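You operate a simulated robot arm through the tools that you are given. There is no shell and no other tool. Be economical: measure what you need, move in short steps, check, and stop when the job is done.

Carry out the task below with a simulated robot arm. There is one attempt and no reset: what you move stays moved.

Task
Strip the small blue band pouch off the purple band short rail and take it down.
Fine: small yellow block out of the rail's end and on to the bench top, pouch on the red square; only then swing the green knob with a bar open, draw the rail out of its socket and lay it on the bench top. Set down upright: what you pick out, short rail with a purple band.
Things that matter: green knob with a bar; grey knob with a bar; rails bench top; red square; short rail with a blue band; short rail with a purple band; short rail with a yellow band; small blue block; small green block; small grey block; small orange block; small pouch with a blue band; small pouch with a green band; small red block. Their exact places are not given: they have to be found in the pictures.

Only the result counts: the job must be done as asked and must still hold three seconds after the hand-in. Knocking over, shifting, dropping, spilling or breaking anything else fails it.

Robot
A 6-joint arm with a two-finger parallel gripper on a trunk, on a base that drives. Base frame: it is fixed to the floor where the robot stands at the start and does not move with it; the origin is under the middle of the robot, x ahead of it, y to its left, z up; the surface under the hand at the start is at about z = 90. Readings come in cm, rad, newtons and seconds.
With the tool pointing down near the work surface it reaches from about 14 to 84 cm from the robot's upright axis, wherever it stands. Its first joint turns from -2.897 to 2.897 rad. Places, roughly: green knob with a bar [50, 30, 120]; grey knob with a bar [80, -120, 120]; rails bench top [60, -40, 90]; red square [50, -20, 90]; short rail with a blue band (42x5x5 cm) [90, -30, 90]; short rail with a purple band (42x5x5 cm) [50, 20, 120]; short rail with a yellow band (42x5x5 cm) [80, 20, 90]; small green block [-550, -175, 100]; small grey block [-575, -175, 100]; small orange block (3x5x6 cm) [-530, -170, 100]; stand with a green knob [50, 30, 110]. Payload 3.91 kg.
Tool frame: the origin (TCP) lies between the finger pads and is the grasp point; the fingertips stand 3 cm ahead of it; z points along the fingers, y is the line along which they close. The gripper opens to 11 cm. The fingers are 2 cm wide and 1 cm thick; the gripper's body (4.8 by 11.2 cm) begins 5.5 cm behind the TCP.
Orientation is told as [roll, pitch, yaw] about the base's x, y, z axes, in that order, counted from this pose: with the fingers straight down and closing along the base's y, the tool's x points along the base's -x, its y along +y and its z along -z.

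Tools
- The arm moves only by the tool nudge_tool. Its arguments are lists of equal length, an entry for each row: "slide": the shift along the tool's x, y, z in cm, a list of three; "rotation": the turn, a rotation vector about the tool's x, y, z in rad, a list of three. In form: {"slide": [[x, y, z], ...], "rotation": [[rx, ry, rz], ...]}. A call has 1 to 10 rows; each row shifts and turns the commanded pose from where the row before left it, along the tool's axes as they then stand. "jaw" is the gripper command, from -1 (fully open) to 1 (shut), values between in proportion, set as the call begins (left out, the last holds). Rows are played at 5 a second. More than 5 cm and 0.15 rad between two rows, or a gripper value outside its range, and nothing of the call is played. Where a pose cannot be reached the arm comes as near as it can. A force on the tool above 90 N (or 10 N above the force at the start of the call, whichever is more), or a blocked arm, ends the call early, and 0.2 s more pass. Each finger travels about 10.8 cm/s and halts on what it meets, pressing with about 45 N; the grip force reading is that of the motor and also rises with nothing between the fingers. The clock runs only during rows and for 0.2 s after the last one: add rows that do not move to give the fingers time. It gives the time, the measured TCP pose, the force on the tool (base axes), the opening and the grip force at its end, in the units of the frame above (readings bear some noise), with the torque about the TCP (base axes, N m) and any sound that the robot's microphone picked up, and new pictures: "pictures" is both (left out), scene, wrist or none.
- Cameras (640 x 400 px; columns grow to the right, rows downward): "scene" is now at [-8.21, 0.9, 154.63]; the picture's right is [0.10, -0.99, 0.00], its down [-0.62, -0.06, -0.78] and it looks along [0.78, 0.08, -0.63] (base axes); focal length 237 px, centre (320, 200). "wrist" rides on the gripper at [7.7, 0.7, -11.5] in the tool frame; the picture's right is [-0.09, 1.00, 0.00], its down [-0.80, -0.07, -0.59] and it looks along [-0.59, -0.05, 0.80] (tool axes); focal length 270 px, centre (320, 200).
- move_column(by): slides the trunk up (or, below 0, down) by that many cm; the arm and the scene camera ride with it, the base frame stays. It gives what a move gives, with no picture.
- roll_base(legs): drives the robot by 1 to 6 legs, each [ahead, left, turn to the left] in cm, cm and rad, along the robot's own axes; the way and the turn of a leg run together, so that a leg with both is an arc; at most 150 cm and 3.142 rad a leg. The arm and the cameras ride along, it lands a little off, and it stops where it bumps. It gives what a move gives, and a new picture of the scene camera.
- head_to(pan, tilt): turns the head with the scene camera to pan (to the left, within 1.501 rad either way) and tilt (down, from -0.506 to 1.204), counted from straight ahead of the robot. It gives what a move gives, and a new picture of the scene camera.
- pixel_to_xyz(camera, pixels): there is no depth. For up to 12 entries [column, row, z] of the newest picture of that camera ("zoom" is the newest enlarged one), the place [x, y] in the base frame at which the ray of that pixel passes the height z, good to about 0.3 cm, but the place of the scene camera against the robot may be out by one fixed shift of up to 1.8 cm in any direction. No time passes.
- zoom(camera, box): a new picture of the part [left, top, right, bottom] of that camera's present view, enlarged. No time passes.
- finish_job(): hands the job in; it is judged then, once.

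Work in short steps. Measure before you move; look again where a grasp or a placing could have gone wrong, and mend it. You have 80 turns and 260 pictures in all, those below and enlarged ones among them. Open the gripper and draw the arm clear of the work before you hand the job in, unless the task says otherwise; then end with one line.

The tools are called after "Call:" as a command line: name --argument value ..., lists and objects as JSON in quotes. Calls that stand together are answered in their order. nudge_tool: Moves the arm, as the interface text tells. Its arguments: {"type":"object","properties":{"slide":{"type":"array","items":{"type":"array","items":{"type":"number"}}},"rotation":{"type":"array","items":{"type":"array","items":{"type":"number"}}},"jaw":{"type":"number"},"pictures":{"type":"string","enum":["both","scene","wrist","none"]}},"required":["slide","rotation"]} The other tools are called the same way: move_column (by) slides the trunk up or down; roll_base (legs) drives the base; head_to (pan, tilt) turns the head that bears the scene camera; pixel_to_xyz (camera, pixels) gives the place at which the rays of pixels pass given heights; zoom (camera, box) takes an enlarged picture of a part of a camera's view; finish_job () hands the job in.

At the start:

```text
clock: 0.0
ee_pos: [43.17, 7.87, 100.03]
tcp_rot: [0.0, -0.001, 0.001]
contact_force: [-0.7, -0.4, 0.5]
moment: [0.0, 0.03, 0.02]
gripper_width: 11.02
grasp_force: 0.0
trunk travel left (down, up): [-47.5, 6.5]
robot x, y, heading: [0.17, -0.06, -0.001]
head pan, tilt: [0.103, 0.677]
```

scene: 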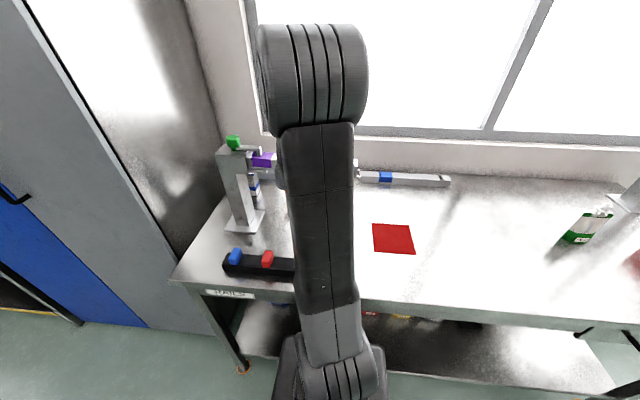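
wrist: 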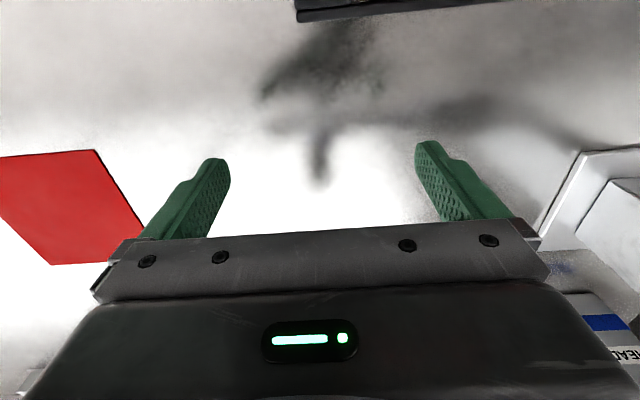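

The stand with the green knob is at about (240,180) and the purple-band rail goes behind the arm. I zoom in on it.

Call:
zoom --camera "scene" --box '[190, 110, 310, 300]'

Call:
zoom --camera "scene" --box '[340, 150, 640, 340]'

```text
2.11 times, centred on (250, 205) of scene
```

zoom: 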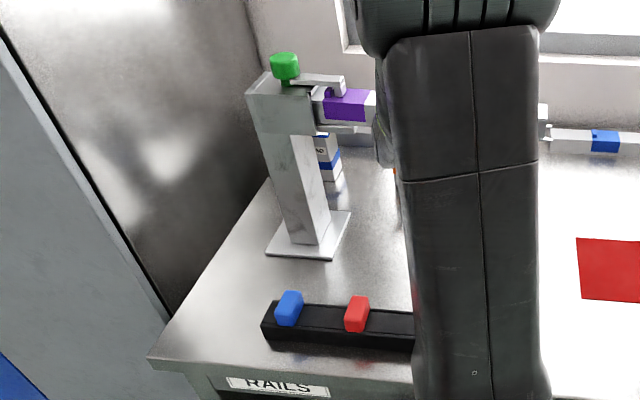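

```text
2.11 times, centred on (490, 245) of scene
```

zoom: 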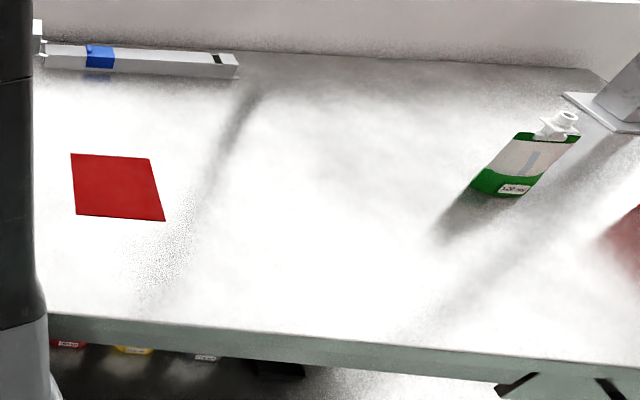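

I enlarge the right-hand part of the wrist view, where a blue-band item shows, and turn the head to see around the arm.

Call:
zoom --camera "wrist" --box '[520, 140, 640, 400]'

Call:
head_to --pan 0.3 --tilt 0.5

```text
1.54 times, centred on (580, 270) of wrist
```

zoom: 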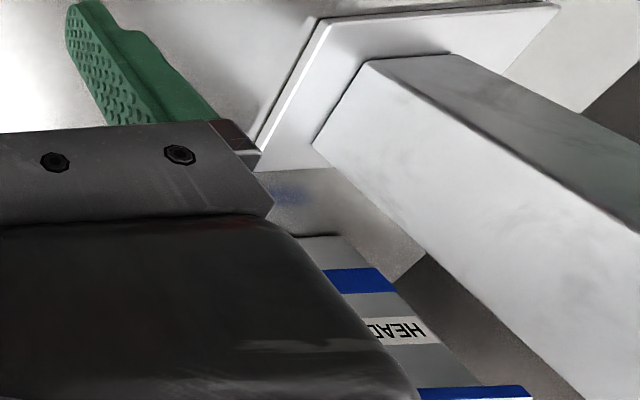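

```text
clock: 0.7
ee_pos: [43.18, 7.74, 99.96]
tcp_rot: [0.0, 0.0, 0.001]
contact_force: [0.8, -0.5, -0.4]
moment: [-0.01, 0.01, -0.03]
gripper_width: 11.02
grasp_force: 0.0
trunk travel left (down, up): [-47.5, 6.5]
robot x, y, heading: [0.29, 0.17, 0.006]
head pan, tilt: [0.3, 0.499]
```

scene: 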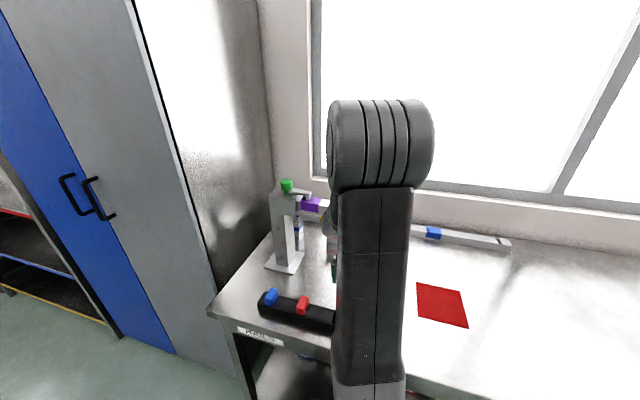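

The arm hides the rail. I draw back towards the robot 8 cm, then go to the right about 30 cm.

Call:
nudge_tool --slide '[[4, 0, 0], [4, 0, 0], [0, -5, 0], [0, -5, 0], [0, -5, 0], [0, -5, 0], [0, -5, 0], [0, -5, 0], [0, -5, 0]]' --rotation '[[0, 0, 0], [0, 0, 0], [0, 0, 0], [0, 0, 0], [0, 0, 0], [0, 0, 0], [0, 0, 0], [0, 0, 0], [0, 0, 0]]'

```text
clock: 2.7
ee_pos: [35.02, -27.41, 99.74]
tcp_rot: [0.0, 0.001, 0.0]
contact_force: [0.0, -1.1, 0.6]
moment: [0.0, 0.01, -0.02]
gripper_width: 11.01
grasp_force: 0.0
trunk travel left (down, up): [-47.5, 6.5]
robot x, y, heading: [-0.35, -0.02, -0.002]
head pan, tilt: [0.3, 0.499]
```

scene: 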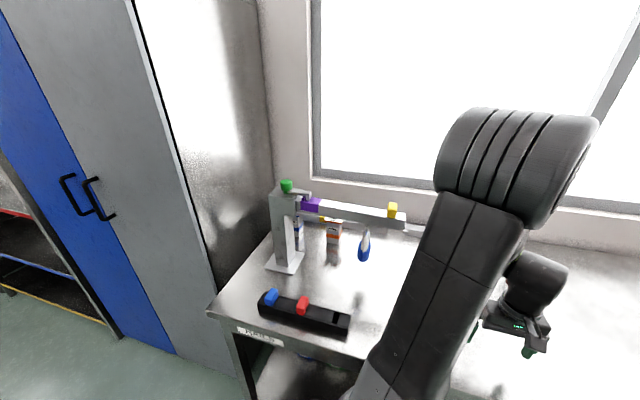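
wrist: 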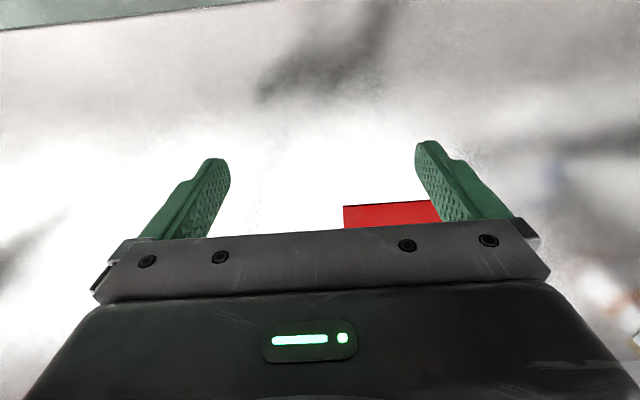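

Now the rail, yellow end block (392,210) and a blue item (364,250) are visible. I zoom in.

Call:
zoom --camera "scene" --box '[255, 170, 435, 282]'

Call:
zoom --camera "scene" --box '[340, 190, 430, 270]'

```text
3.56 times, centred on (345, 226) of scene
```

zoom: 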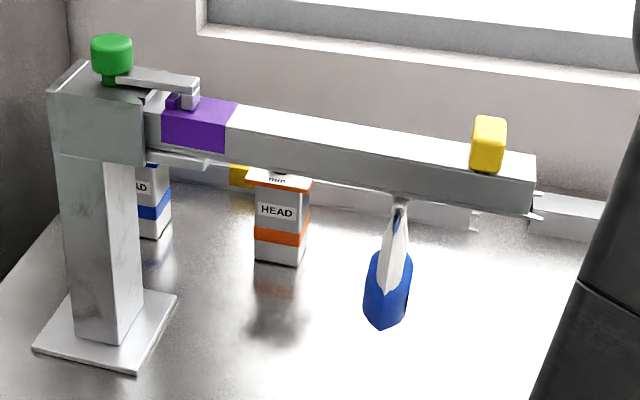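

```text
5.00 times, centred on (385, 230) of scene
```

zoom: 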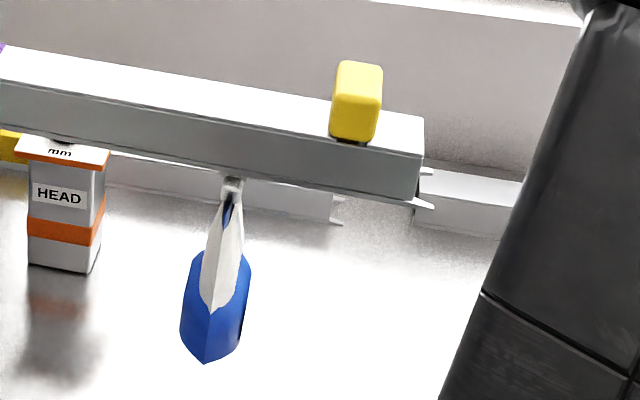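

The yellow block is a stop in the rail's top at its free end, the pouch hangs by a runner below, and the HEAD boxes stand on the bench behind. I take positions at several heights.

Call:
pixel_to_xyz --camera "zoom" --pixels '[[422, 118, 122.5], [418, 152, 122.5], [418, 200, 117.5], [355, 140, 122.5], [358, 65, 126], [232, 185, 117], [206, 362, 105], [210, 300, 108], [65, 272, 90], [5, 45, 122.5], [0, 80, 122.5]]'

Call:
pixel_to_xyz --camera "scene" --pixels '[[293, 273, 90], [263, 267, 90], [305, 252, 90], [281, 251, 90], [270, 191, 124], [287, 182, 128], [308, 196, 125], [418, 283, 90], [460, 290, 90], [468, 327, 90], [418, 314, 90]]'

```text
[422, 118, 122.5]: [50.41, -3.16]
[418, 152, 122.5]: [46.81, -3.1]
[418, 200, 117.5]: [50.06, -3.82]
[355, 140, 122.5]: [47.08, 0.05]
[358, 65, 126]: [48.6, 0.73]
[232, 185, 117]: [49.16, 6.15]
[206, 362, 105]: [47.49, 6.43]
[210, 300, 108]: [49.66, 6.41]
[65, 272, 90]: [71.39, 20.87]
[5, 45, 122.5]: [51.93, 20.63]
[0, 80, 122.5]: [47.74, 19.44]
```

```text
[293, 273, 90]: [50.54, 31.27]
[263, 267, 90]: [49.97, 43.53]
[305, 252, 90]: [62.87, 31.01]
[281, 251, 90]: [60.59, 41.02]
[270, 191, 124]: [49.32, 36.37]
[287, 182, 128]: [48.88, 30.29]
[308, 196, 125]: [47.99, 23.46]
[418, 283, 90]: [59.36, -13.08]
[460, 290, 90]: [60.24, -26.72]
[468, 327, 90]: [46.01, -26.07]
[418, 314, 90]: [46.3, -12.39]
```

Next I raise the hand and come over the rail's free end, high enough to clear the block, to measure with the wrist camera.

Call:
nudge_tool --slide '[[0, 0, -5], [0, 0, -5], [0, 0, -5], [0, 0, -5], [0, 0, -5], [0, 0, -5], [0, 0, -5], [0, 0, -5]]' --rotation '[[0, 0, 0], [0, 0, 0], [0, 0, 0], [0, 0, 0], [0, 0, 0], [0, 0, 0], [0, 0, 0], [0, 0, 0]]' --pictures "none"

Call:
nudge_tool --slide '[[-4, 4, 0], [-3, 4, 0], [-3, 4, 0], [-3, 4, 0], [0, 4, 0], [0, 4, 0]]' --rotation '[[0, 0, 0], [0, 0, 0], [0, 0, 0], [0, 0, 0], [0, 0, 0], [0, 0, 0]]'

```text
clock: 4.5
ee_pos: [34.99, -27.11, 139.44]
tcp_rot: [-0.002, -0.002, 0.0]
contact_force: [0.4, 0.1, 0.1]
moment: [0.0, -0.03, 0.0]
gripper_width: 11.01
grasp_force: 0.2
out of reach, approached as far as the arm can: row 8
trunk travel left (down, up): [-47.5, 6.5]
robot x, y, heading: [0.13, 0.3, 0.0]
head pan, tilt: [0.3, 0.499]
```

```text
refused: row 1 steps farther than a row can; nothing moved
```

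Step 1 was too long (5.7 cm); I repeat with shorter rows.

Call:
nudge_tool --slide '[[-3, 3, 0], [-3, 3, 0], [-3, 3, 0], [-3, 3, 0], [-1, 4, 0], [0, 4, 0], [0, 4, 0]]' --rotation '[[0, 0, 0], [0, 0, 0], [0, 0, 0], [0, 0, 0], [0, 0, 0], [0, 0, 0], [0, 0, 0]]'

```text
clock: 6.1
ee_pos: [47.91, -3.02, 138.98]
tcp_rot: [0.0, 0.0, 0.0]
contact_force: [-0.4, -0.3, -0.1]
moment: [-0.03, 0.0, 0.0]
gripper_width: 11.0
grasp_force: 0.1
out of reach, approached as far as the arm can: row 4
trunk travel left (down, up): [-47.5, 6.5]
robot x, y, heading: [0.12, 0.04, 0.001]
head pan, tilt: [0.3, 0.499]
```

scene: 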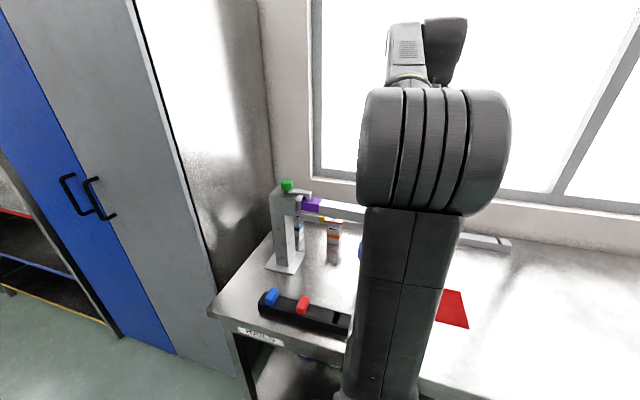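
wrist: 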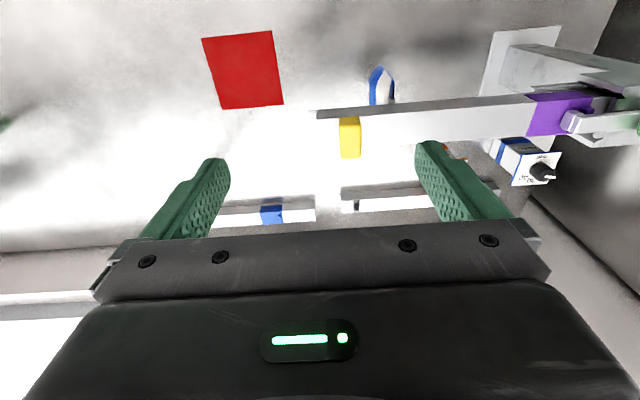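

The wrist view shows rail, block (350,137), pouch (381,87) and knob. I enlarge it.

Call:
zoom --camera "wrist" --box '[300, 60, 440, 170]'

Call:
zoom --camera "wrist" --box '[470, 20, 640, 200]'

Call:
pixel_to_xyz --camera "wrist" --pixels '[[317, 112, 118], [317, 119, 118], [350, 118, 118], [350, 158, 124], [350, 158, 122], [381, 104, 115], [202, 39, 90], [271, 31, 90], [283, 103, 90], [219, 109, 90]]'

```text
3.64 times, centred on (370, 115) of wrist
```

zoom: 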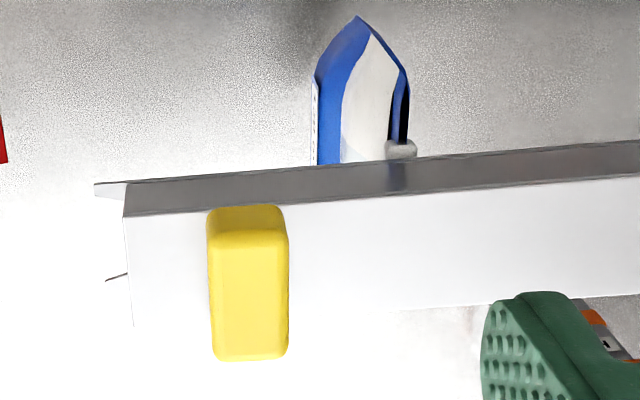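

```text
2.22 times, centred on (555, 110) of wrist
```

zoom: 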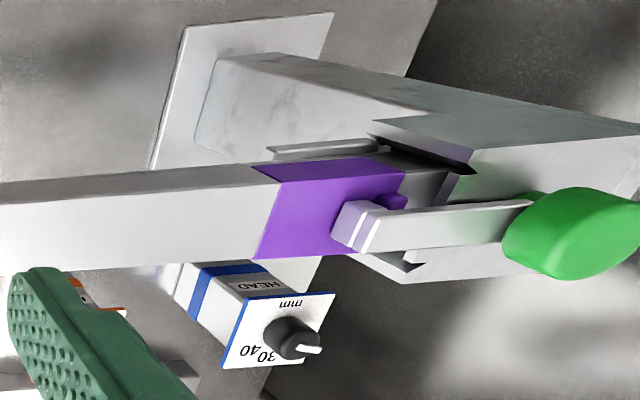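

```text
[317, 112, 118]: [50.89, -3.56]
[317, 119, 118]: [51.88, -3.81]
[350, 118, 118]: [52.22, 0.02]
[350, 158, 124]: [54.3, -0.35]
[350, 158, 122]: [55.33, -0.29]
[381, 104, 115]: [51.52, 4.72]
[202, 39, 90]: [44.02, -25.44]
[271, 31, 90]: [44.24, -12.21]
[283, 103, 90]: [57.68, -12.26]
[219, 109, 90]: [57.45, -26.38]
```

I query the block's and pouch's edges at candidate heights from the latest wrist picture.

Call:
pixel_to_xyz --camera "wrist" --pixels '[[318.6, 149.3, 118.4], [316.4, 119.4, 118.4], [340, 129, 122], [340, 129, 123], [360, 129, 122], [341, 158, 122], [361.5, 158, 122], [340, 117, 118.4], [380, 65, 105], [380, 65, 100], [390, 103, 114], [392, 103, 112]]'

Call:
zoom --camera "wrist" --box '[325, 100, 375, 165]'

```text
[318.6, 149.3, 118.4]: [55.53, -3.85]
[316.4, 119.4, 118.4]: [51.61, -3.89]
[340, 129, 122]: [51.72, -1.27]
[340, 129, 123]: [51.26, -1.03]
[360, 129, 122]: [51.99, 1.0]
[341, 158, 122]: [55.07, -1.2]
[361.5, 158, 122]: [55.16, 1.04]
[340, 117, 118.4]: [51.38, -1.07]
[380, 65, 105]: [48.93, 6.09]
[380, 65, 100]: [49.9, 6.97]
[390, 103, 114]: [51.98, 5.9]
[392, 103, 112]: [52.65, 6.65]
```

```text
6.15 times, centred on (350, 132) of wrist
```

zoom: 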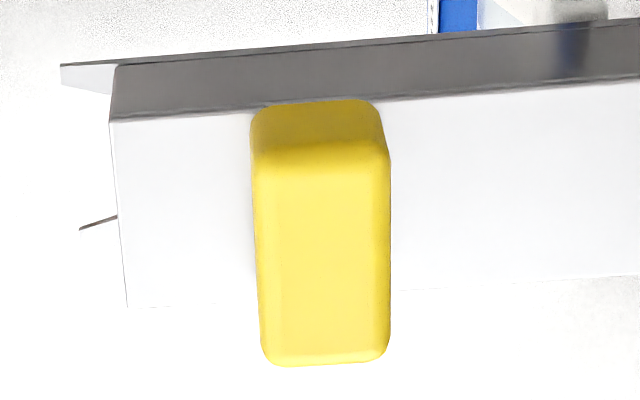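

Estimates: rail top z≈118.4, x 51.6–55.6, end y≈-3.9; block top z≈121.6, centre (53.4,-0.1). I move above the block.

Call:
nudge_tool --slide '[[-3, 1.5, 0], [-2.5, 1.4, 0], [0, 0, 4], [0, 0, 4], [0, 0, 4], [0, 0, 0]]' --rotation '[[0, 0, 0], [0, 0, 0], [0, 0, 0], [0, 0, 0], [0, 0, 0], [0, 0, 0]]'

```text
clock: 7.5
ee_pos: [53.25, -0.24, 126.09]
tcp_rot: [-0.001, 0.001, 0.0]
contact_force: [0.1, 1.4, 0.3]
moment: [0.0, -0.01, 0.0]
gripper_width: 11.04
grasp_force: 0.1
out of reach, approached as far as the arm can: row 1, 2
trunk travel left (down, up): [-47.5, 6.5]
robot x, y, heading: [-0.12, -0.39, -0.006]
head pan, tilt: [0.3, 0.499]
```

scene: 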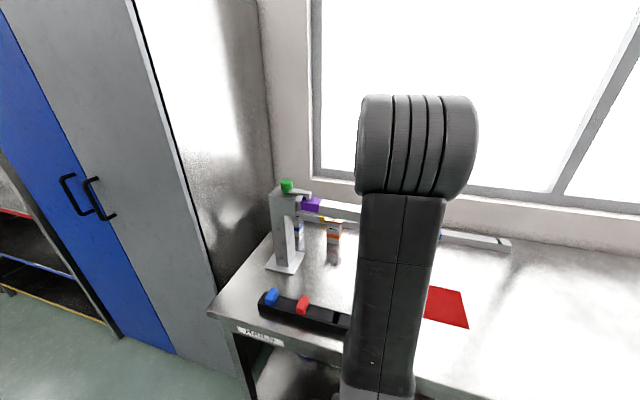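
wrist: 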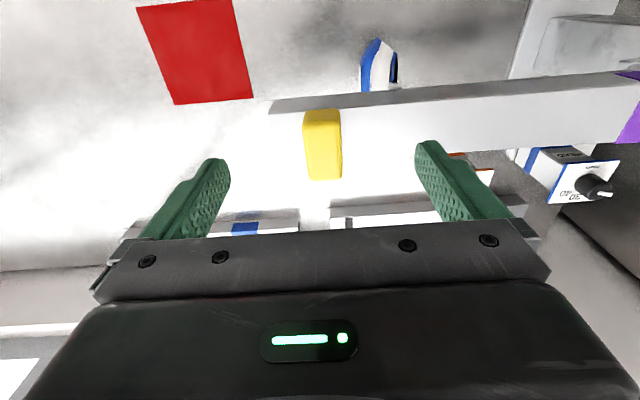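

I check the block position again from this closer wrist view.

Call:
zoom --camera "wrist" --box '[250, 80, 410, 190]'

Call:
pixel_to_xyz --camera "wrist" --pixels '[[308, 180, 121.6], [341, 178, 121.6], [303, 122, 121.6], [341, 122, 121.6], [270, 113, 118.4], [272, 150, 118.4], [380, 90, 112]]'

```text
3.64 times, centred on (330, 135) of wrist
```

zoom: 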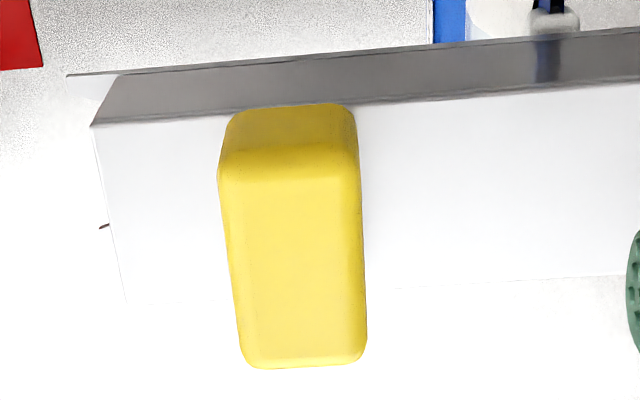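

```text
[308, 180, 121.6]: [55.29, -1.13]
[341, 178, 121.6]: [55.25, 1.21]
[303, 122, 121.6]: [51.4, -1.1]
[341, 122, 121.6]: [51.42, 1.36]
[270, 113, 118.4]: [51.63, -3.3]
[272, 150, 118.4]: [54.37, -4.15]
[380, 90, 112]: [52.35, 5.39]
```

Block centre (53.35, 0.1) confirmed. I adjust, descend to z≈122 and close.

Call:
nudge_tool --slide '[[-0.1, 0.3, 2], [0, 0, 2.1], [0, 0, 0]]' --rotation '[[0, 0, 0], [0, 0, 0], [0, 0, 0]]' --pictures "wrist"

Call:
nudge_tool --slide '[[0, 0, 0], [0, 0, 0], [0, 0, 0], [0, 0, 0], [0, 0, 0]]' --rotation '[[0, 0, 0], [0, 0, 0], [0, 0, 0], [0, 0, 0], [0, 0, 0]]' --jaw 1 --pictures "wrist"

```text
clock: 8.3
ee_pos: [53.36, 0.05, 121.86]
tcp_rot: [0.0, 0.0, -0.001]
contact_force: [-0.2, -0.9, 0.3]
moment: [0.0, 0.0, 0.01]
gripper_width: 10.98
grasp_force: 0.1
trunk travel left (down, up): [-47.5, 6.5]
robot x, y, heading: [0.23, 0.09, -0.0]
head pan, tilt: [0.3, 0.499]
```

wrist: 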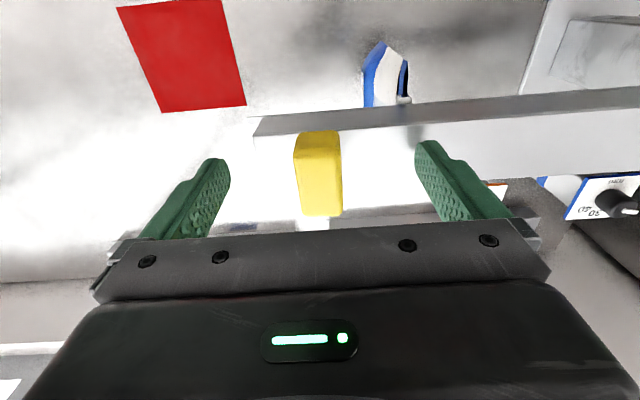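

```text
clock: 9.5
ee_pos: [53.35, 0.03, 121.97]
tcp_rot: [0.0, 0.002, -0.001]
contact_force: [-0.4, 0.5, -0.3]
moment: [0.01, -0.03, 0.03]
gripper_width: 2.47
grasp_force: 44.7
trunk travel left (down, up): [-47.5, 6.5]
robot x, y, heading: [-0.29, -0.26, -0.001]
head pan, tilt: [0.3, 0.499]
```

wrist: 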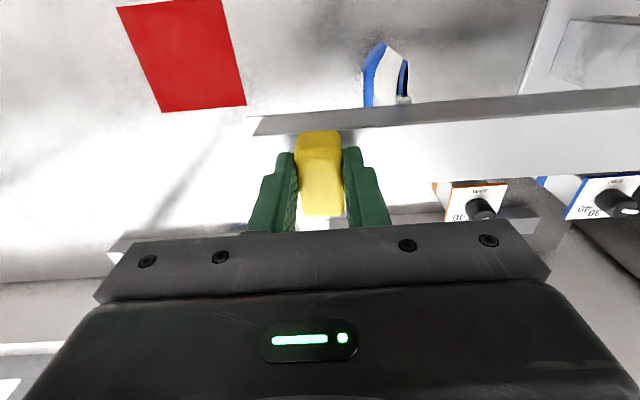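

The block is gripped (2.47 cm, 44.7 N). I draw it straight up.

Call:
nudge_tool --slide '[[0, 0, -1], [0, 0, -2], [0, 0, -3], [0, 0, -3], [0, 0, -3]]' --rotation '[[0, 0, 0], [0, 0, 0], [0, 0, 0], [0, 0, 0], [0, 0, 0]]'

```text
clock: 10.7
ee_pos: [53.22, 0.09, 133.89]
tcp_rot: [0.001, 0.002, 0.002]
contact_force: [-1.4, -0.7, -0.1]
moment: [0.04, 0.05, 0.01]
gripper_width: 2.49
grasp_force: 44.9
trunk travel left (down, up): [-47.5, 6.5]
robot x, y, heading: [-0.17, -0.02, 0.002]
head pan, tilt: [0.3, 0.499]
```

scene: 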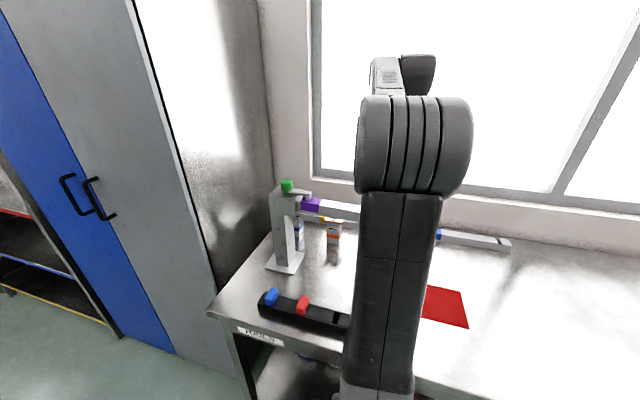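
wrist: 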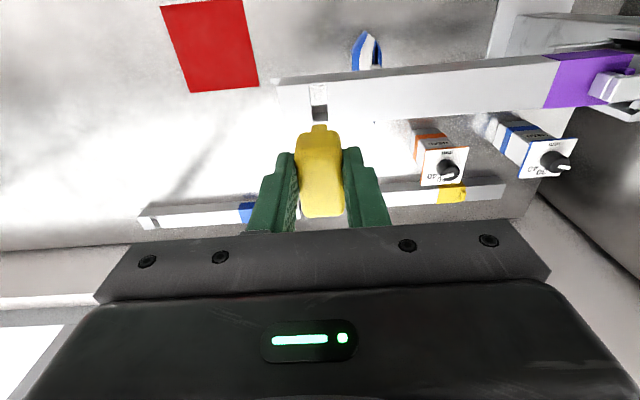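

The block is out; a slot shows at (319,95) and the block has a tongue at its bottom. I enlarge it to judge how it will stand.

Call:
zoom --camera "wrist" --box '[270, 70, 370, 230]'

```text
2.50 times, centred on (320, 150) of wrist
```

zoom: 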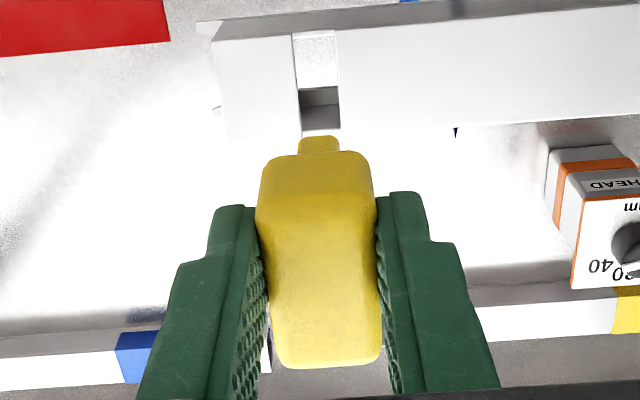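

The tongue is about 1 cm wide; it should stand if set down square. I carry it to the free bench area at about (43,-42).

Call:
nudge_tool --slide '[[0, -4.5, 0], [1, -4.5, 0], [1, -4.5, 0], [1, -4.5, 0], [1, -4.5, 0], [1, -4.5, 0], [1, -4.5, 0], [1, -4.5, 0], [1.5, -4, 0], [1.5, -2, 0]]' --rotation '[[0, 0, 0], [0, 0, 0], [0, 0, 0], [0, 0, 0], [0, 0, 0], [0, 0, 0], [0, 0, 0], [0, 0, 0], [0, 0, 0], [0, 0, 0]]' --pictures "none"

Call:
nudge_tool --slide '[[0, 0, 5], [0, 0, 5], [0, 0, 5], [0, 0, 5], [0, 0, 5], [0, 0, 3], [0, 0, 3], [0, 0, 0]]' --rotation '[[0, 0, 0], [0, 0, 0], [0, 0, 0], [0, 0, 0], [0, 0, 0], [0, 0, 0], [0, 0, 0], [0, 0, 0]]'

Call:
zoom --camera "scene" --box '[440, 200, 640, 400]'

```text
clock: 12.9
ee_pos: [43.3, -42.08, 133.73]
tcp_rot: [0.0, 0.001, 0.0]
contact_force: [-0.9, 0.3, -1.2]
moment: [0.01, 0.0, -0.01]
gripper_width: 2.46
grasp_force: 44.8
trunk travel left (down, up): [-47.5, 6.5]
robot x, y, heading: [0.2, -0.06, -0.002]
head pan, tilt: [0.3, 0.499]
```

```text
clock: 14.7
ee_pos: [43.23, -41.93, 102.85]
tcp_rot: [0.0, -0.001, 0.0]
contact_force: [0.8, -0.5, -0.8]
moment: [0.02, 0.03, 0.01]
gripper_width: 2.47
grasp_force: 44.9
trunk travel left (down, up): [-47.5, 6.5]
robot x, y, heading: [0.08, 0.14, -0.002]
head pan, tilt: [0.3, 0.499]
```

scene: 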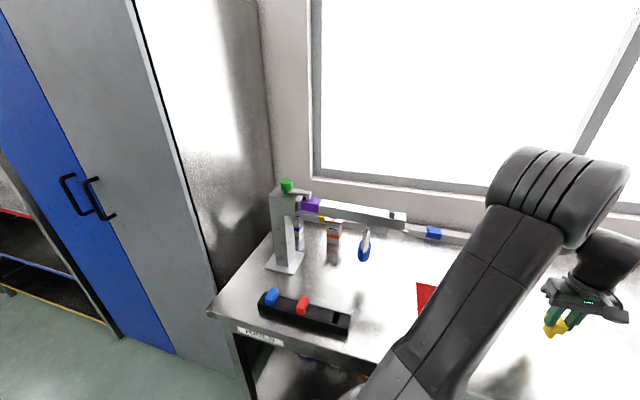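
wrist: 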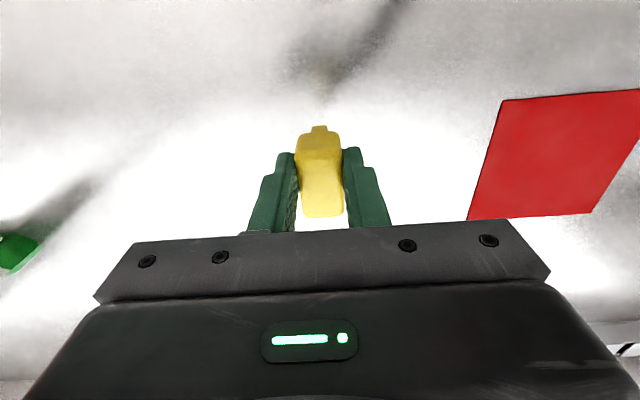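

```text
2.00 times, centred on (540, 300) of scene
```

zoom: 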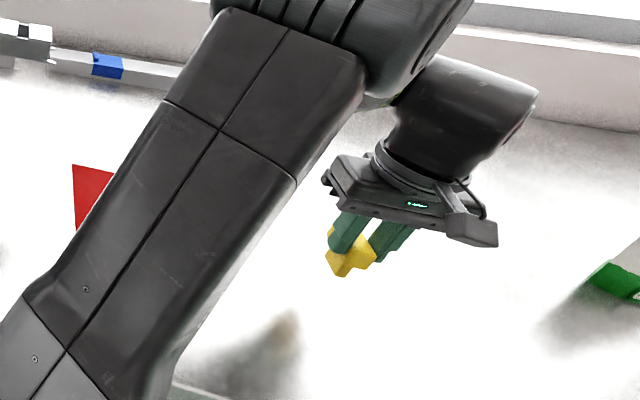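

The tongue sticks about 1–1.5 cm below the head, so contact is expected at TCP z≈95. I lower in small steps watching force.

Call:
nudge_tool --slide '[[0, 0, 3], [0, 0, 3], [0, 0, 0.7], [0, 0, 0]]' --rotation '[[0, 0, 0], [0, 0, 0], [0, 0, 0], [0, 0, 0]]' --pictures "wrist"

Call:
nudge_tool --slide '[[0, 0, 0.4], [0, 0, 0]]' --rotation '[[0, 0, 0], [0, 0, 0]]' --pictures "none"

Call:
nudge_tool --slide '[[0, 0, 0.3], [0, 0, 0]]' --rotation '[[0, 0, 0], [0, 0, 0]]' --pictures "none"

```text
clock: 15.7
ee_pos: [43.33, -41.95, 96.46]
tcp_rot: [-0.006, -0.006, 0.001]
contact_force: [3.3, -2.3, 39.6]
moment: [-0.11, -0.18, 0.0]
gripper_width: 2.47
grasp_force: 45.1
trunk travel left (down, up): [-47.5, 6.5]
robot x, y, heading: [-0.35, 0.06, 0.001]
head pan, tilt: [0.3, 0.499]
```

wrist: 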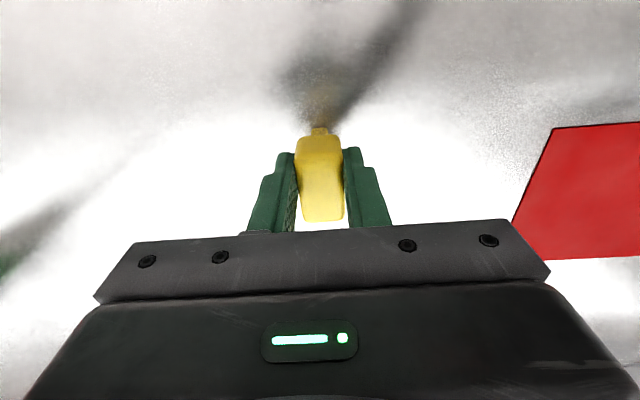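

```text
clock: 16.3
ee_pos: [43.24, -41.86, 96.43]
tcp_rot: [-0.008, -0.008, 0.0]
contact_force: [3.6, -1.9, 62.1]
moment: [-0.05, 0.02, 0.01]
gripper_width: 2.48
grasp_force: 45.2
trunk travel left (down, up): [-47.5, 6.5]
robot x, y, heading: [0.33, -0.15, 0.002]
head pan, tilt: [0.3, 0.499]
```

```text
clock: 16.9
ee_pos: [43.15, -41.89, 96.37]
tcp_rot: [-0.013, -0.012, 0.001]
contact_force: [0.7, -0.1, 79.1]
moment: [0.09, 0.32, -0.01]
gripper_width: 2.45
grasp_force: 44.6
trunk travel left (down, up): [-47.5, 6.5]
robot x, y, heading: [0.07, -0.06, 0.002]
head pan, tilt: [0.3, 0.499]
```

Contact was at z≈96.4 and is now over-pressed at 79 N. I ease back about 1.3 cm of command to a light touch.

Call:
nudge_tool --slide '[[0, 0, -0.7], [0, 0, -0.5], [0, 0, 0], [0, 0, 0]]' --rotation '[[0, 0, 0], [0, 0, 0], [0, 0, 0], [0, 0, 0]]' --pictures "wrist"

```text
clock: 17.9
ee_pos: [43.24, -41.86, 96.48]
tcp_rot: [0.003, 0.004, -0.001]
contact_force: [-0.1, 0.3, 3.4]
moment: [-0.04, -0.11, -0.02]
gripper_width: 2.5
grasp_force: 45.6
trunk travel left (down, up): [-47.5, 6.5]
robot x, y, heading: [0.2, -0.09, -0.003]
head pan, tilt: [0.3, 0.499]
```

wrist: 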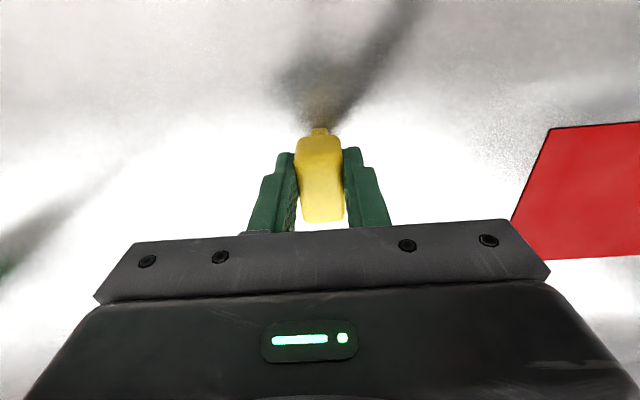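

Light touch (3.4 N). I open slowly in two stages and look.

Call:
nudge_tool --slide '[[0, 0, 0], [0, 0, 0], [0, 0, 0]]' --rotation '[[0, 0, 0], [0, 0, 0], [0, 0, 0]]' --jaw 0.4 --pictures "wrist"

Call:
nudge_tool --slide '[[0, 0, 0], [0, 0, 0], [0, 0, 0], [0, 0, 0]]' --rotation '[[0, 0, 0], [0, 0, 0], [0, 0, 0], [0, 0, 0]]' --jaw -0.3 --pictures "none"

Call:
nudge_tool --slide '[[0, 0, -3], [0, 0, -5], [0, 0, -5], [0, 0, -5]]' --rotation '[[0, 0, 0], [0, 0, 0], [0, 0, 0], [0, 0, 0]]'

```text
clock: 18.7
ee_pos: [43.36, -42.06, 96.68]
tcp_rot: [0.0, 0.0, 0.0]
contact_force: [-0.3, 0.0, 0.0]
moment: [0.0, -0.05, 0.0]
gripper_width: 3.3
grasp_force: 0.1
trunk travel left (down, up): [-47.5, 6.5]
robot x, y, heading: [-0.05, -0.15, 0.005]
head pan, tilt: [0.3, 0.499]
```

wrist: 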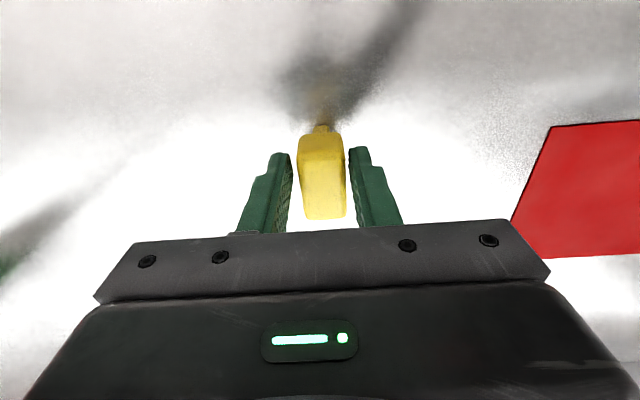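

```text
clock: 19.7
ee_pos: [43.37, -42.05, 96.63]
tcp_rot: [0.0, 0.001, 0.001]
contact_force: [-0.1, 0.6, 0.0]
moment: [0.0, 0.02, 0.01]
gripper_width: 7.14
grasp_force: 0.1
trunk travel left (down, up): [-47.5, 6.5]
robot x, y, heading: [-0.02, 0.29, -0.003]
head pan, tilt: [0.3, 0.499]
```

```text
clock: 20.7
ee_pos: [43.34, -41.89, 114.74]
tcp_rot: [0.001, 0.0, -0.001]
contact_force: [0.3, 0.4, -0.1]
moment: [0.01, -0.02, 0.01]
gripper_width: 7.15
grasp_force: 0.0
trunk travel left (down, up): [-47.5, 6.5]
robot x, y, heading: [-0.03, -0.12, -0.0]
head pan, tilt: [0.3, 0.499]
```

scene: 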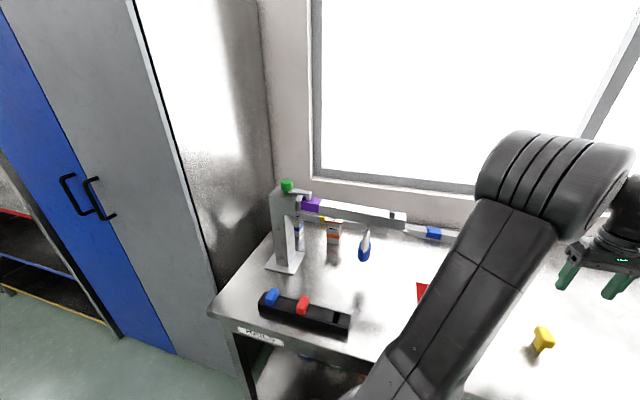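
wrist: 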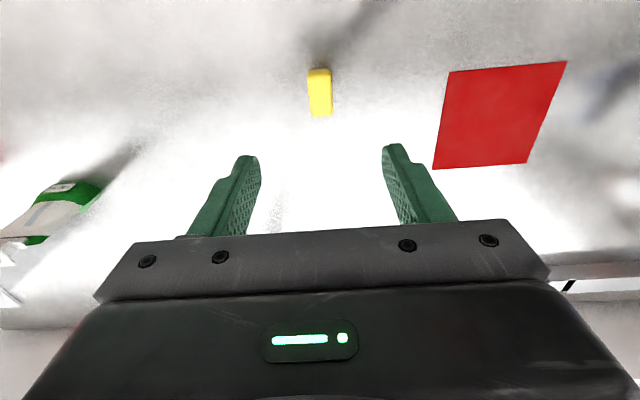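

The block stands upright. Pouch estimate: y≈6.3, x 49.6–57.5, z 101–113. I go to a standoff in front of it, then tilt the tool 50° so it points forward-down.

Call:
nudge_tool --slide '[[0.5, 4.8, -0.3], [0.5, 4.8, -0.3], [0.5, 4.8, -0.3], [0.5, 4.8, -0.3], [0.5, 4.8, -0.3], [0.5, 4.8, -0.3], [0.5, 4.8, -0.3], [0.5, 4.8, -0.3], [0.5, 4.8, -0.3], [0.1, 4.8, -0.3]]' --rotation '[[0, 0, 0], [0, 0, 0], [0, 0, 0], [0, 0, 0], [0, 0, 0], [0, 0, 0], [0, 0, 0], [0, 0, 0], [0, 0, 0], [0, 0, 0]]' --jaw -1 --pictures "none"

Call:
nudge_tool --slide '[[0, 0, 0], [0, 0, 0], [0, 0, 0], [0, 0, 0], [0, 0, 0], [0, 0, 0], [0, 0, 0]]' --rotation '[[0, -0.1455, 0], [0, -0.1455, 0], [0, -0.1455, 0], [0, -0.1455, 0], [0, -0.1455, 0], [0, -0.1455, 0], [0, 0, 0]]'

```text
clock: 22.9
ee_pos: [38.69, 6.08, 117.82]
tcp_rot: [-0.001, 0.0, -0.002]
contact_force: [1.4, 0.1, 0.7]
moment: [-0.04, 0.0, -0.04]
gripper_width: 10.99
grasp_force: 0.1
trunk travel left (down, up): [-47.5, 6.5]
robot x, y, heading: [-0.12, 0.13, -0.002]
head pan, tilt: [0.3, 0.499]
```

```text
clock: 24.5
ee_pos: [38.79, 6.08, 117.23]
tcp_rot: [-0.008, -0.864, 0.006]
contact_force: [0.5, -1.0, -0.6]
moment: [0.01, -0.02, 0.0]
gripper_width: 10.99
grasp_force: 0.1
trunk travel left (down, up): [-47.5, 6.5]
robot x, y, heading: [-0.4, 0.14, -0.004]
head pan, tilt: [0.3, 0.499]
```

scene: 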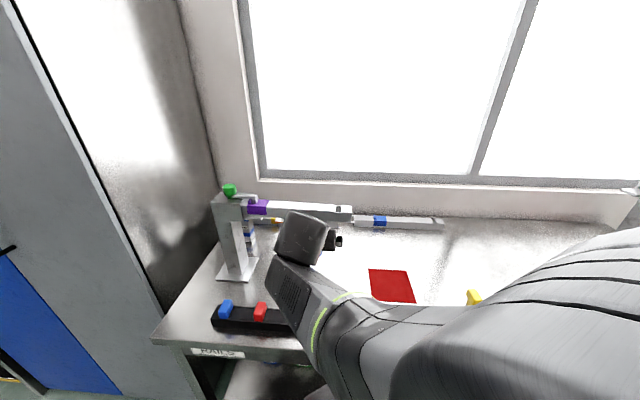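
wrist: 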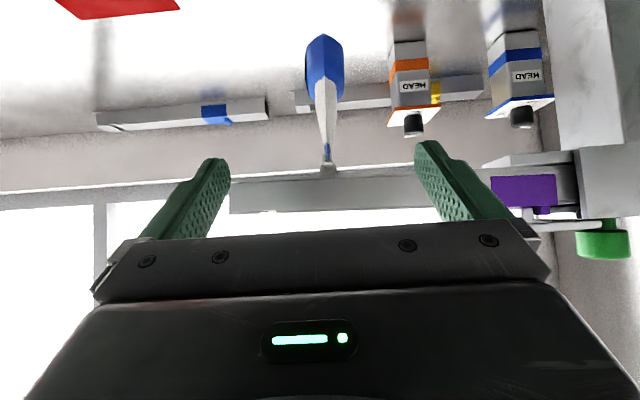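

The pouch hangs centrally in the wrist view: bottom (324,38), top (326,165). I check y and heights.

Call:
pixel_to_xyz --camera "wrist" --pixels '[[324, 36, 101.3], [324, 36, 102], [324, 95, 106], [305, 75, 104], [344, 75, 104], [326, 165, 113], [230, 180, 113.5], [230, 212, 118.4], [230, 212, 119.5]]'

Call:
zoom --camera "wrist" --box '[260, 20, 400, 220]'

Call:
zoom --camera "scene" --box '[140, 150, 540, 400]'

```text
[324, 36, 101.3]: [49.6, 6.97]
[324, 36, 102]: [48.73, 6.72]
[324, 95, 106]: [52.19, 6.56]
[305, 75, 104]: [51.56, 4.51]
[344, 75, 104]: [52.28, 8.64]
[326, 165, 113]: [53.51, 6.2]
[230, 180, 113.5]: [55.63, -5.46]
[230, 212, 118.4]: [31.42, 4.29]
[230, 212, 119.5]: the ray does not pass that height
```

```text
2.00 times, centred on (330, 120) of wrist
```

zoom: 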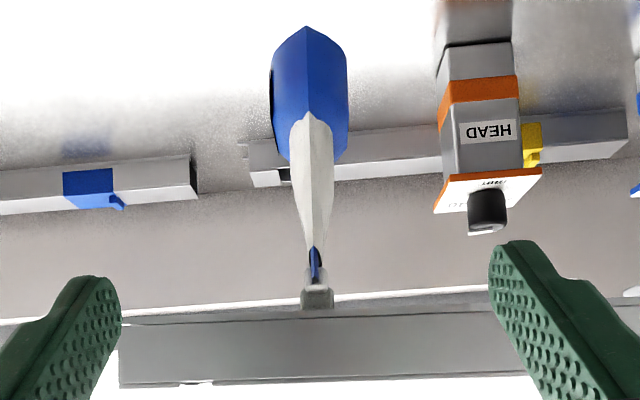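

```text
1.60 times, centred on (340, 275) of scene
```

zoom: 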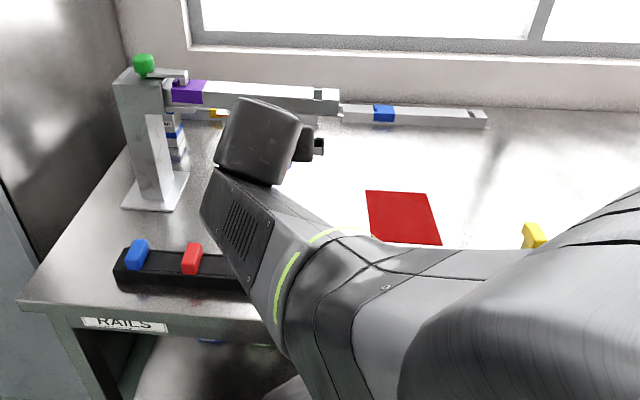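

Pouch centre y≈6.5, thickness ≈4 cm. I advance along the tool axis, straddling it, 13 cm first.

Call:
nudge_tool --slide '[[-0.4, 0.4, 4], [0, 0, 4.5], [0, 0, 4.5], [0, 0, 0]]' --rotation '[[0, 0, 0], [0, 0, 0], [0, 0, 0], [0, 0, 0]]' --pictures "both"

```text
clock: 25.5
ee_pos: [48.96, 6.44, 109.66]
tcp_rot: [-0.001, -0.871, -0.003]
contact_force: [0.1, 0.5, -0.3]
moment: [0.02, -0.04, 0.02]
gripper_width: 10.99
grasp_force: 0.0
trunk travel left (down, up): [-47.5, 6.5]
robot x, y, heading: [-0.18, 0.22, -0.004]
head pan, tilt: [0.3, 0.499]
```

scene: 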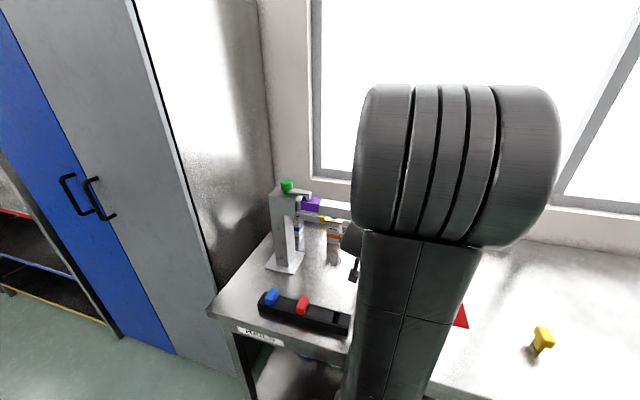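
wrist: 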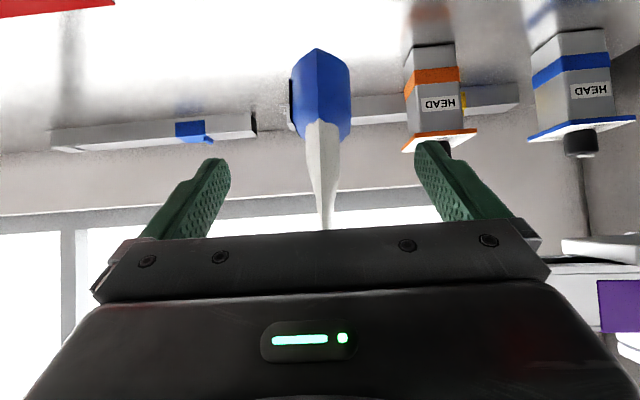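

All clear and the pouch is centred (320). I go 5 cm further and close.

Call:
nudge_tool --slide '[[0.3, 0, 2.5], [0.2, 0, 2.3], [0, 0, 0]]' --rotation '[[0, 0, 0], [0, 0, 0], [0, 0, 0]]' --pictures "wrist"

Call:
nudge_tool --slide '[[0, 0, 0], [0, 0, 0], [0, 0, 0], [0, 0, 0], [0, 0, 0]]' --rotation '[[0, 0, 0], [0, 0, 0], [0, 0, 0], [0, 0, 0], [0, 0, 0]]' --jaw 1 --pictures "wrist"

```text
clock: 26.3
ee_pos: [51.55, 7.03, 107.14]
tcp_rot: [-0.007, -0.871, 0.0]
contact_force: [0.0, -0.1, 0.6]
moment: [-0.01, 0.04, -0.01]
gripper_width: 11.02
grasp_force: 0.1
out of reach, approached as far as the arm can: row 1, 2
trunk travel left (down, up): [-47.5, 6.5]
robot x, y, heading: [-0.17, -0.07, 0.003]
head pan, tilt: [0.3, 0.499]
```

wrist: 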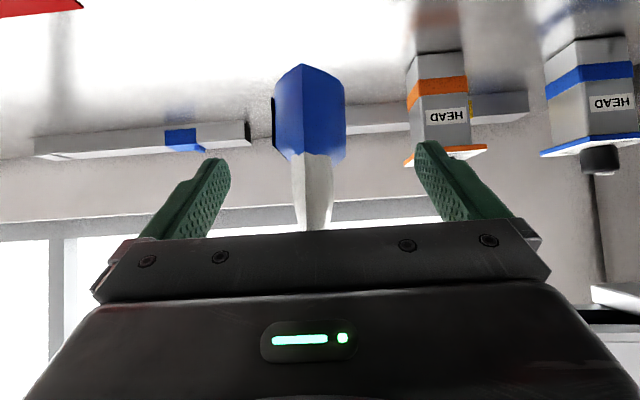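

```text
clock: 27.5
ee_pos: [51.56, 7.01, 106.98]
tcp_rot: [-0.009, -0.87, -0.001]
contact_force: [0.4, -0.6, 0.8]
moment: [0.01, 0.03, -0.03]
gripper_width: 3.84
grasp_force: 44.9
trunk travel left (down, up): [-47.5, 6.5]
robot x, y, heading: [-0.37, -0.42, -0.001]
head pan, tilt: [0.3, 0.499]
```

wrist: 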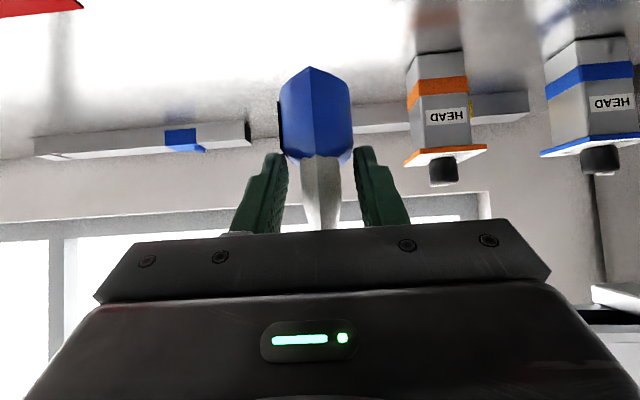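

Pouch gripped (3.84 cm). I slide it along the rail toward the free end (-y), the first part slowly.

Call:
nudge_tool --slide '[[0, -1, 0], [0, -1.5, 0], [0, -2, 0], [0, 0, 0]]' --rotation '[[0, 0, 0], [0, 0, 0], [0, 0, 0], [0, 0, 0]]' --pictures "both"

```text
clock: 28.5
ee_pos: [51.55, 7.18, 106.95]
tcp_rot: [-0.009, -0.875, 0.001]
contact_force: [6.1, -0.2, 20.6]
moment: [0.37, -0.05, 0.03]
gripper_width: 3.85
grasp_force: 44.5
out of reach, approached as far as the arm can: row 1, 2, 3
trunk travel left (down, up): [-47.5, 6.5]
robot x, y, heading: [0.3, -0.3, -0.001]
head pan, tilt: [0.3, 0.499]
```

scene: 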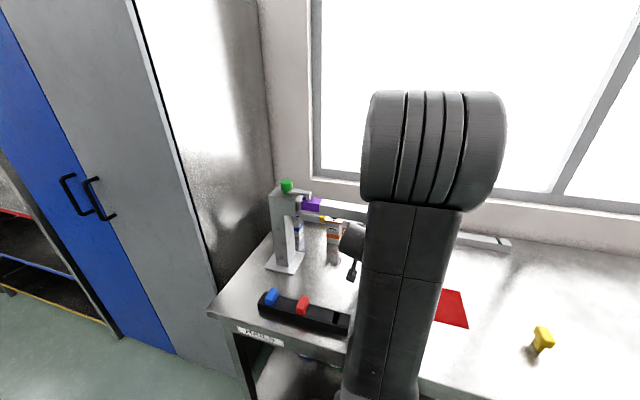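
wrist: 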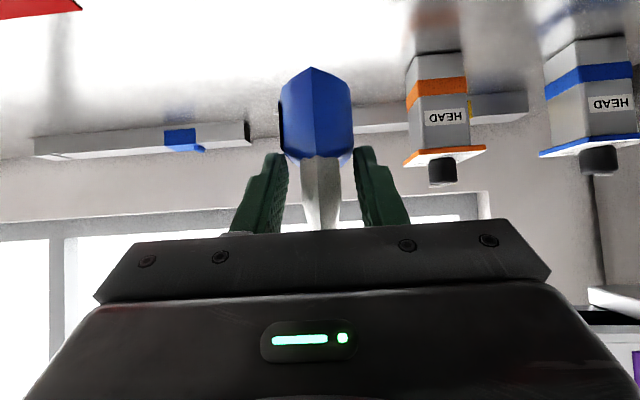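

The arm reported out of reach and did not move, while 20 N built up. I undo that command and check forces relax; then I'd use the base to slide sideways instead.

Call:
nudge_tool --slide '[[0, 2.5, 0], [0, 2, 0], [0, 0, 0]]' --rotation '[[0, 0, 0], [0, 0, 0], [0, 0, 0]]' --pictures "none"

```text
clock: 29.3
ee_pos: [51.36, 11.33, 106.87]
tcp_rot: [0.002, -0.879, -0.005]
contact_force: [5.0, -17.2, 32.4]
moment: [0.7, -0.35, -0.38]
gripper_width: 3.89
grasp_force: 45.1
trunk travel left (down, up): [-47.5, 6.5]
robot x, y, heading: [0.11, -0.01, -0.003]
head pan, tilt: [0.3, 0.499]
```

The -y side is a joint limit in this arm posture; +y works. I test going back a small -y and see the forces.

Call:
nudge_tool --slide '[[0, -1.5, 0], [0, -1.5, 0], [0, 0, 0]]' --rotation '[[0, 0, 0], [0, 0, 0], [0, 0, 0]]' --pictures "none"

```text
clock: 30.1
ee_pos: [51.34, 8.86, 106.75]
tcp_rot: [-0.002, -0.873, 0.005]
contact_force: [0.8, 13.8, 25.9]
moment: [-0.7, -0.69, 0.42]
gripper_width: 3.94
grasp_force: 44.8
trunk travel left (down, up): [-47.5, 6.5]
robot x, y, heading: [0.25, -0.04, -0.006]
head pan, tilt: [0.3, 0.499]
```

The hand is pressing the pouch down (26 N up on tool). I relieve by rising 0.4 cm.

Call:
nudge_tool --slide '[[-0.31, 0, -0.26], [0, 0, 0]]' --rotation '[[0, 0, 0], [0, 0, 0]]' --pictures "wrist"

```text
clock: 30.7
ee_pos: [51.42, 8.57, 106.89]
tcp_rot: [0.0, -0.871, -0.001]
contact_force: [0.0, 1.0, 0.1]
moment: [0.0, -0.03, 0.0]
gripper_width: 3.86
grasp_force: 45.3
trunk travel left (down, up): [-47.5, 6.5]
robot x, y, heading: [0.25, -0.05, -0.002]
head pan, tilt: [0.3, 0.499]
```

wrist: 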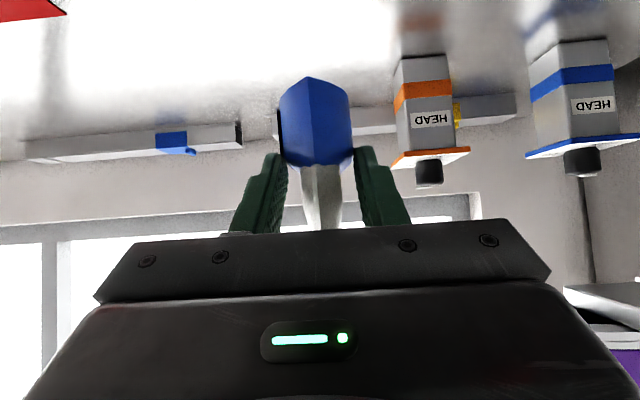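

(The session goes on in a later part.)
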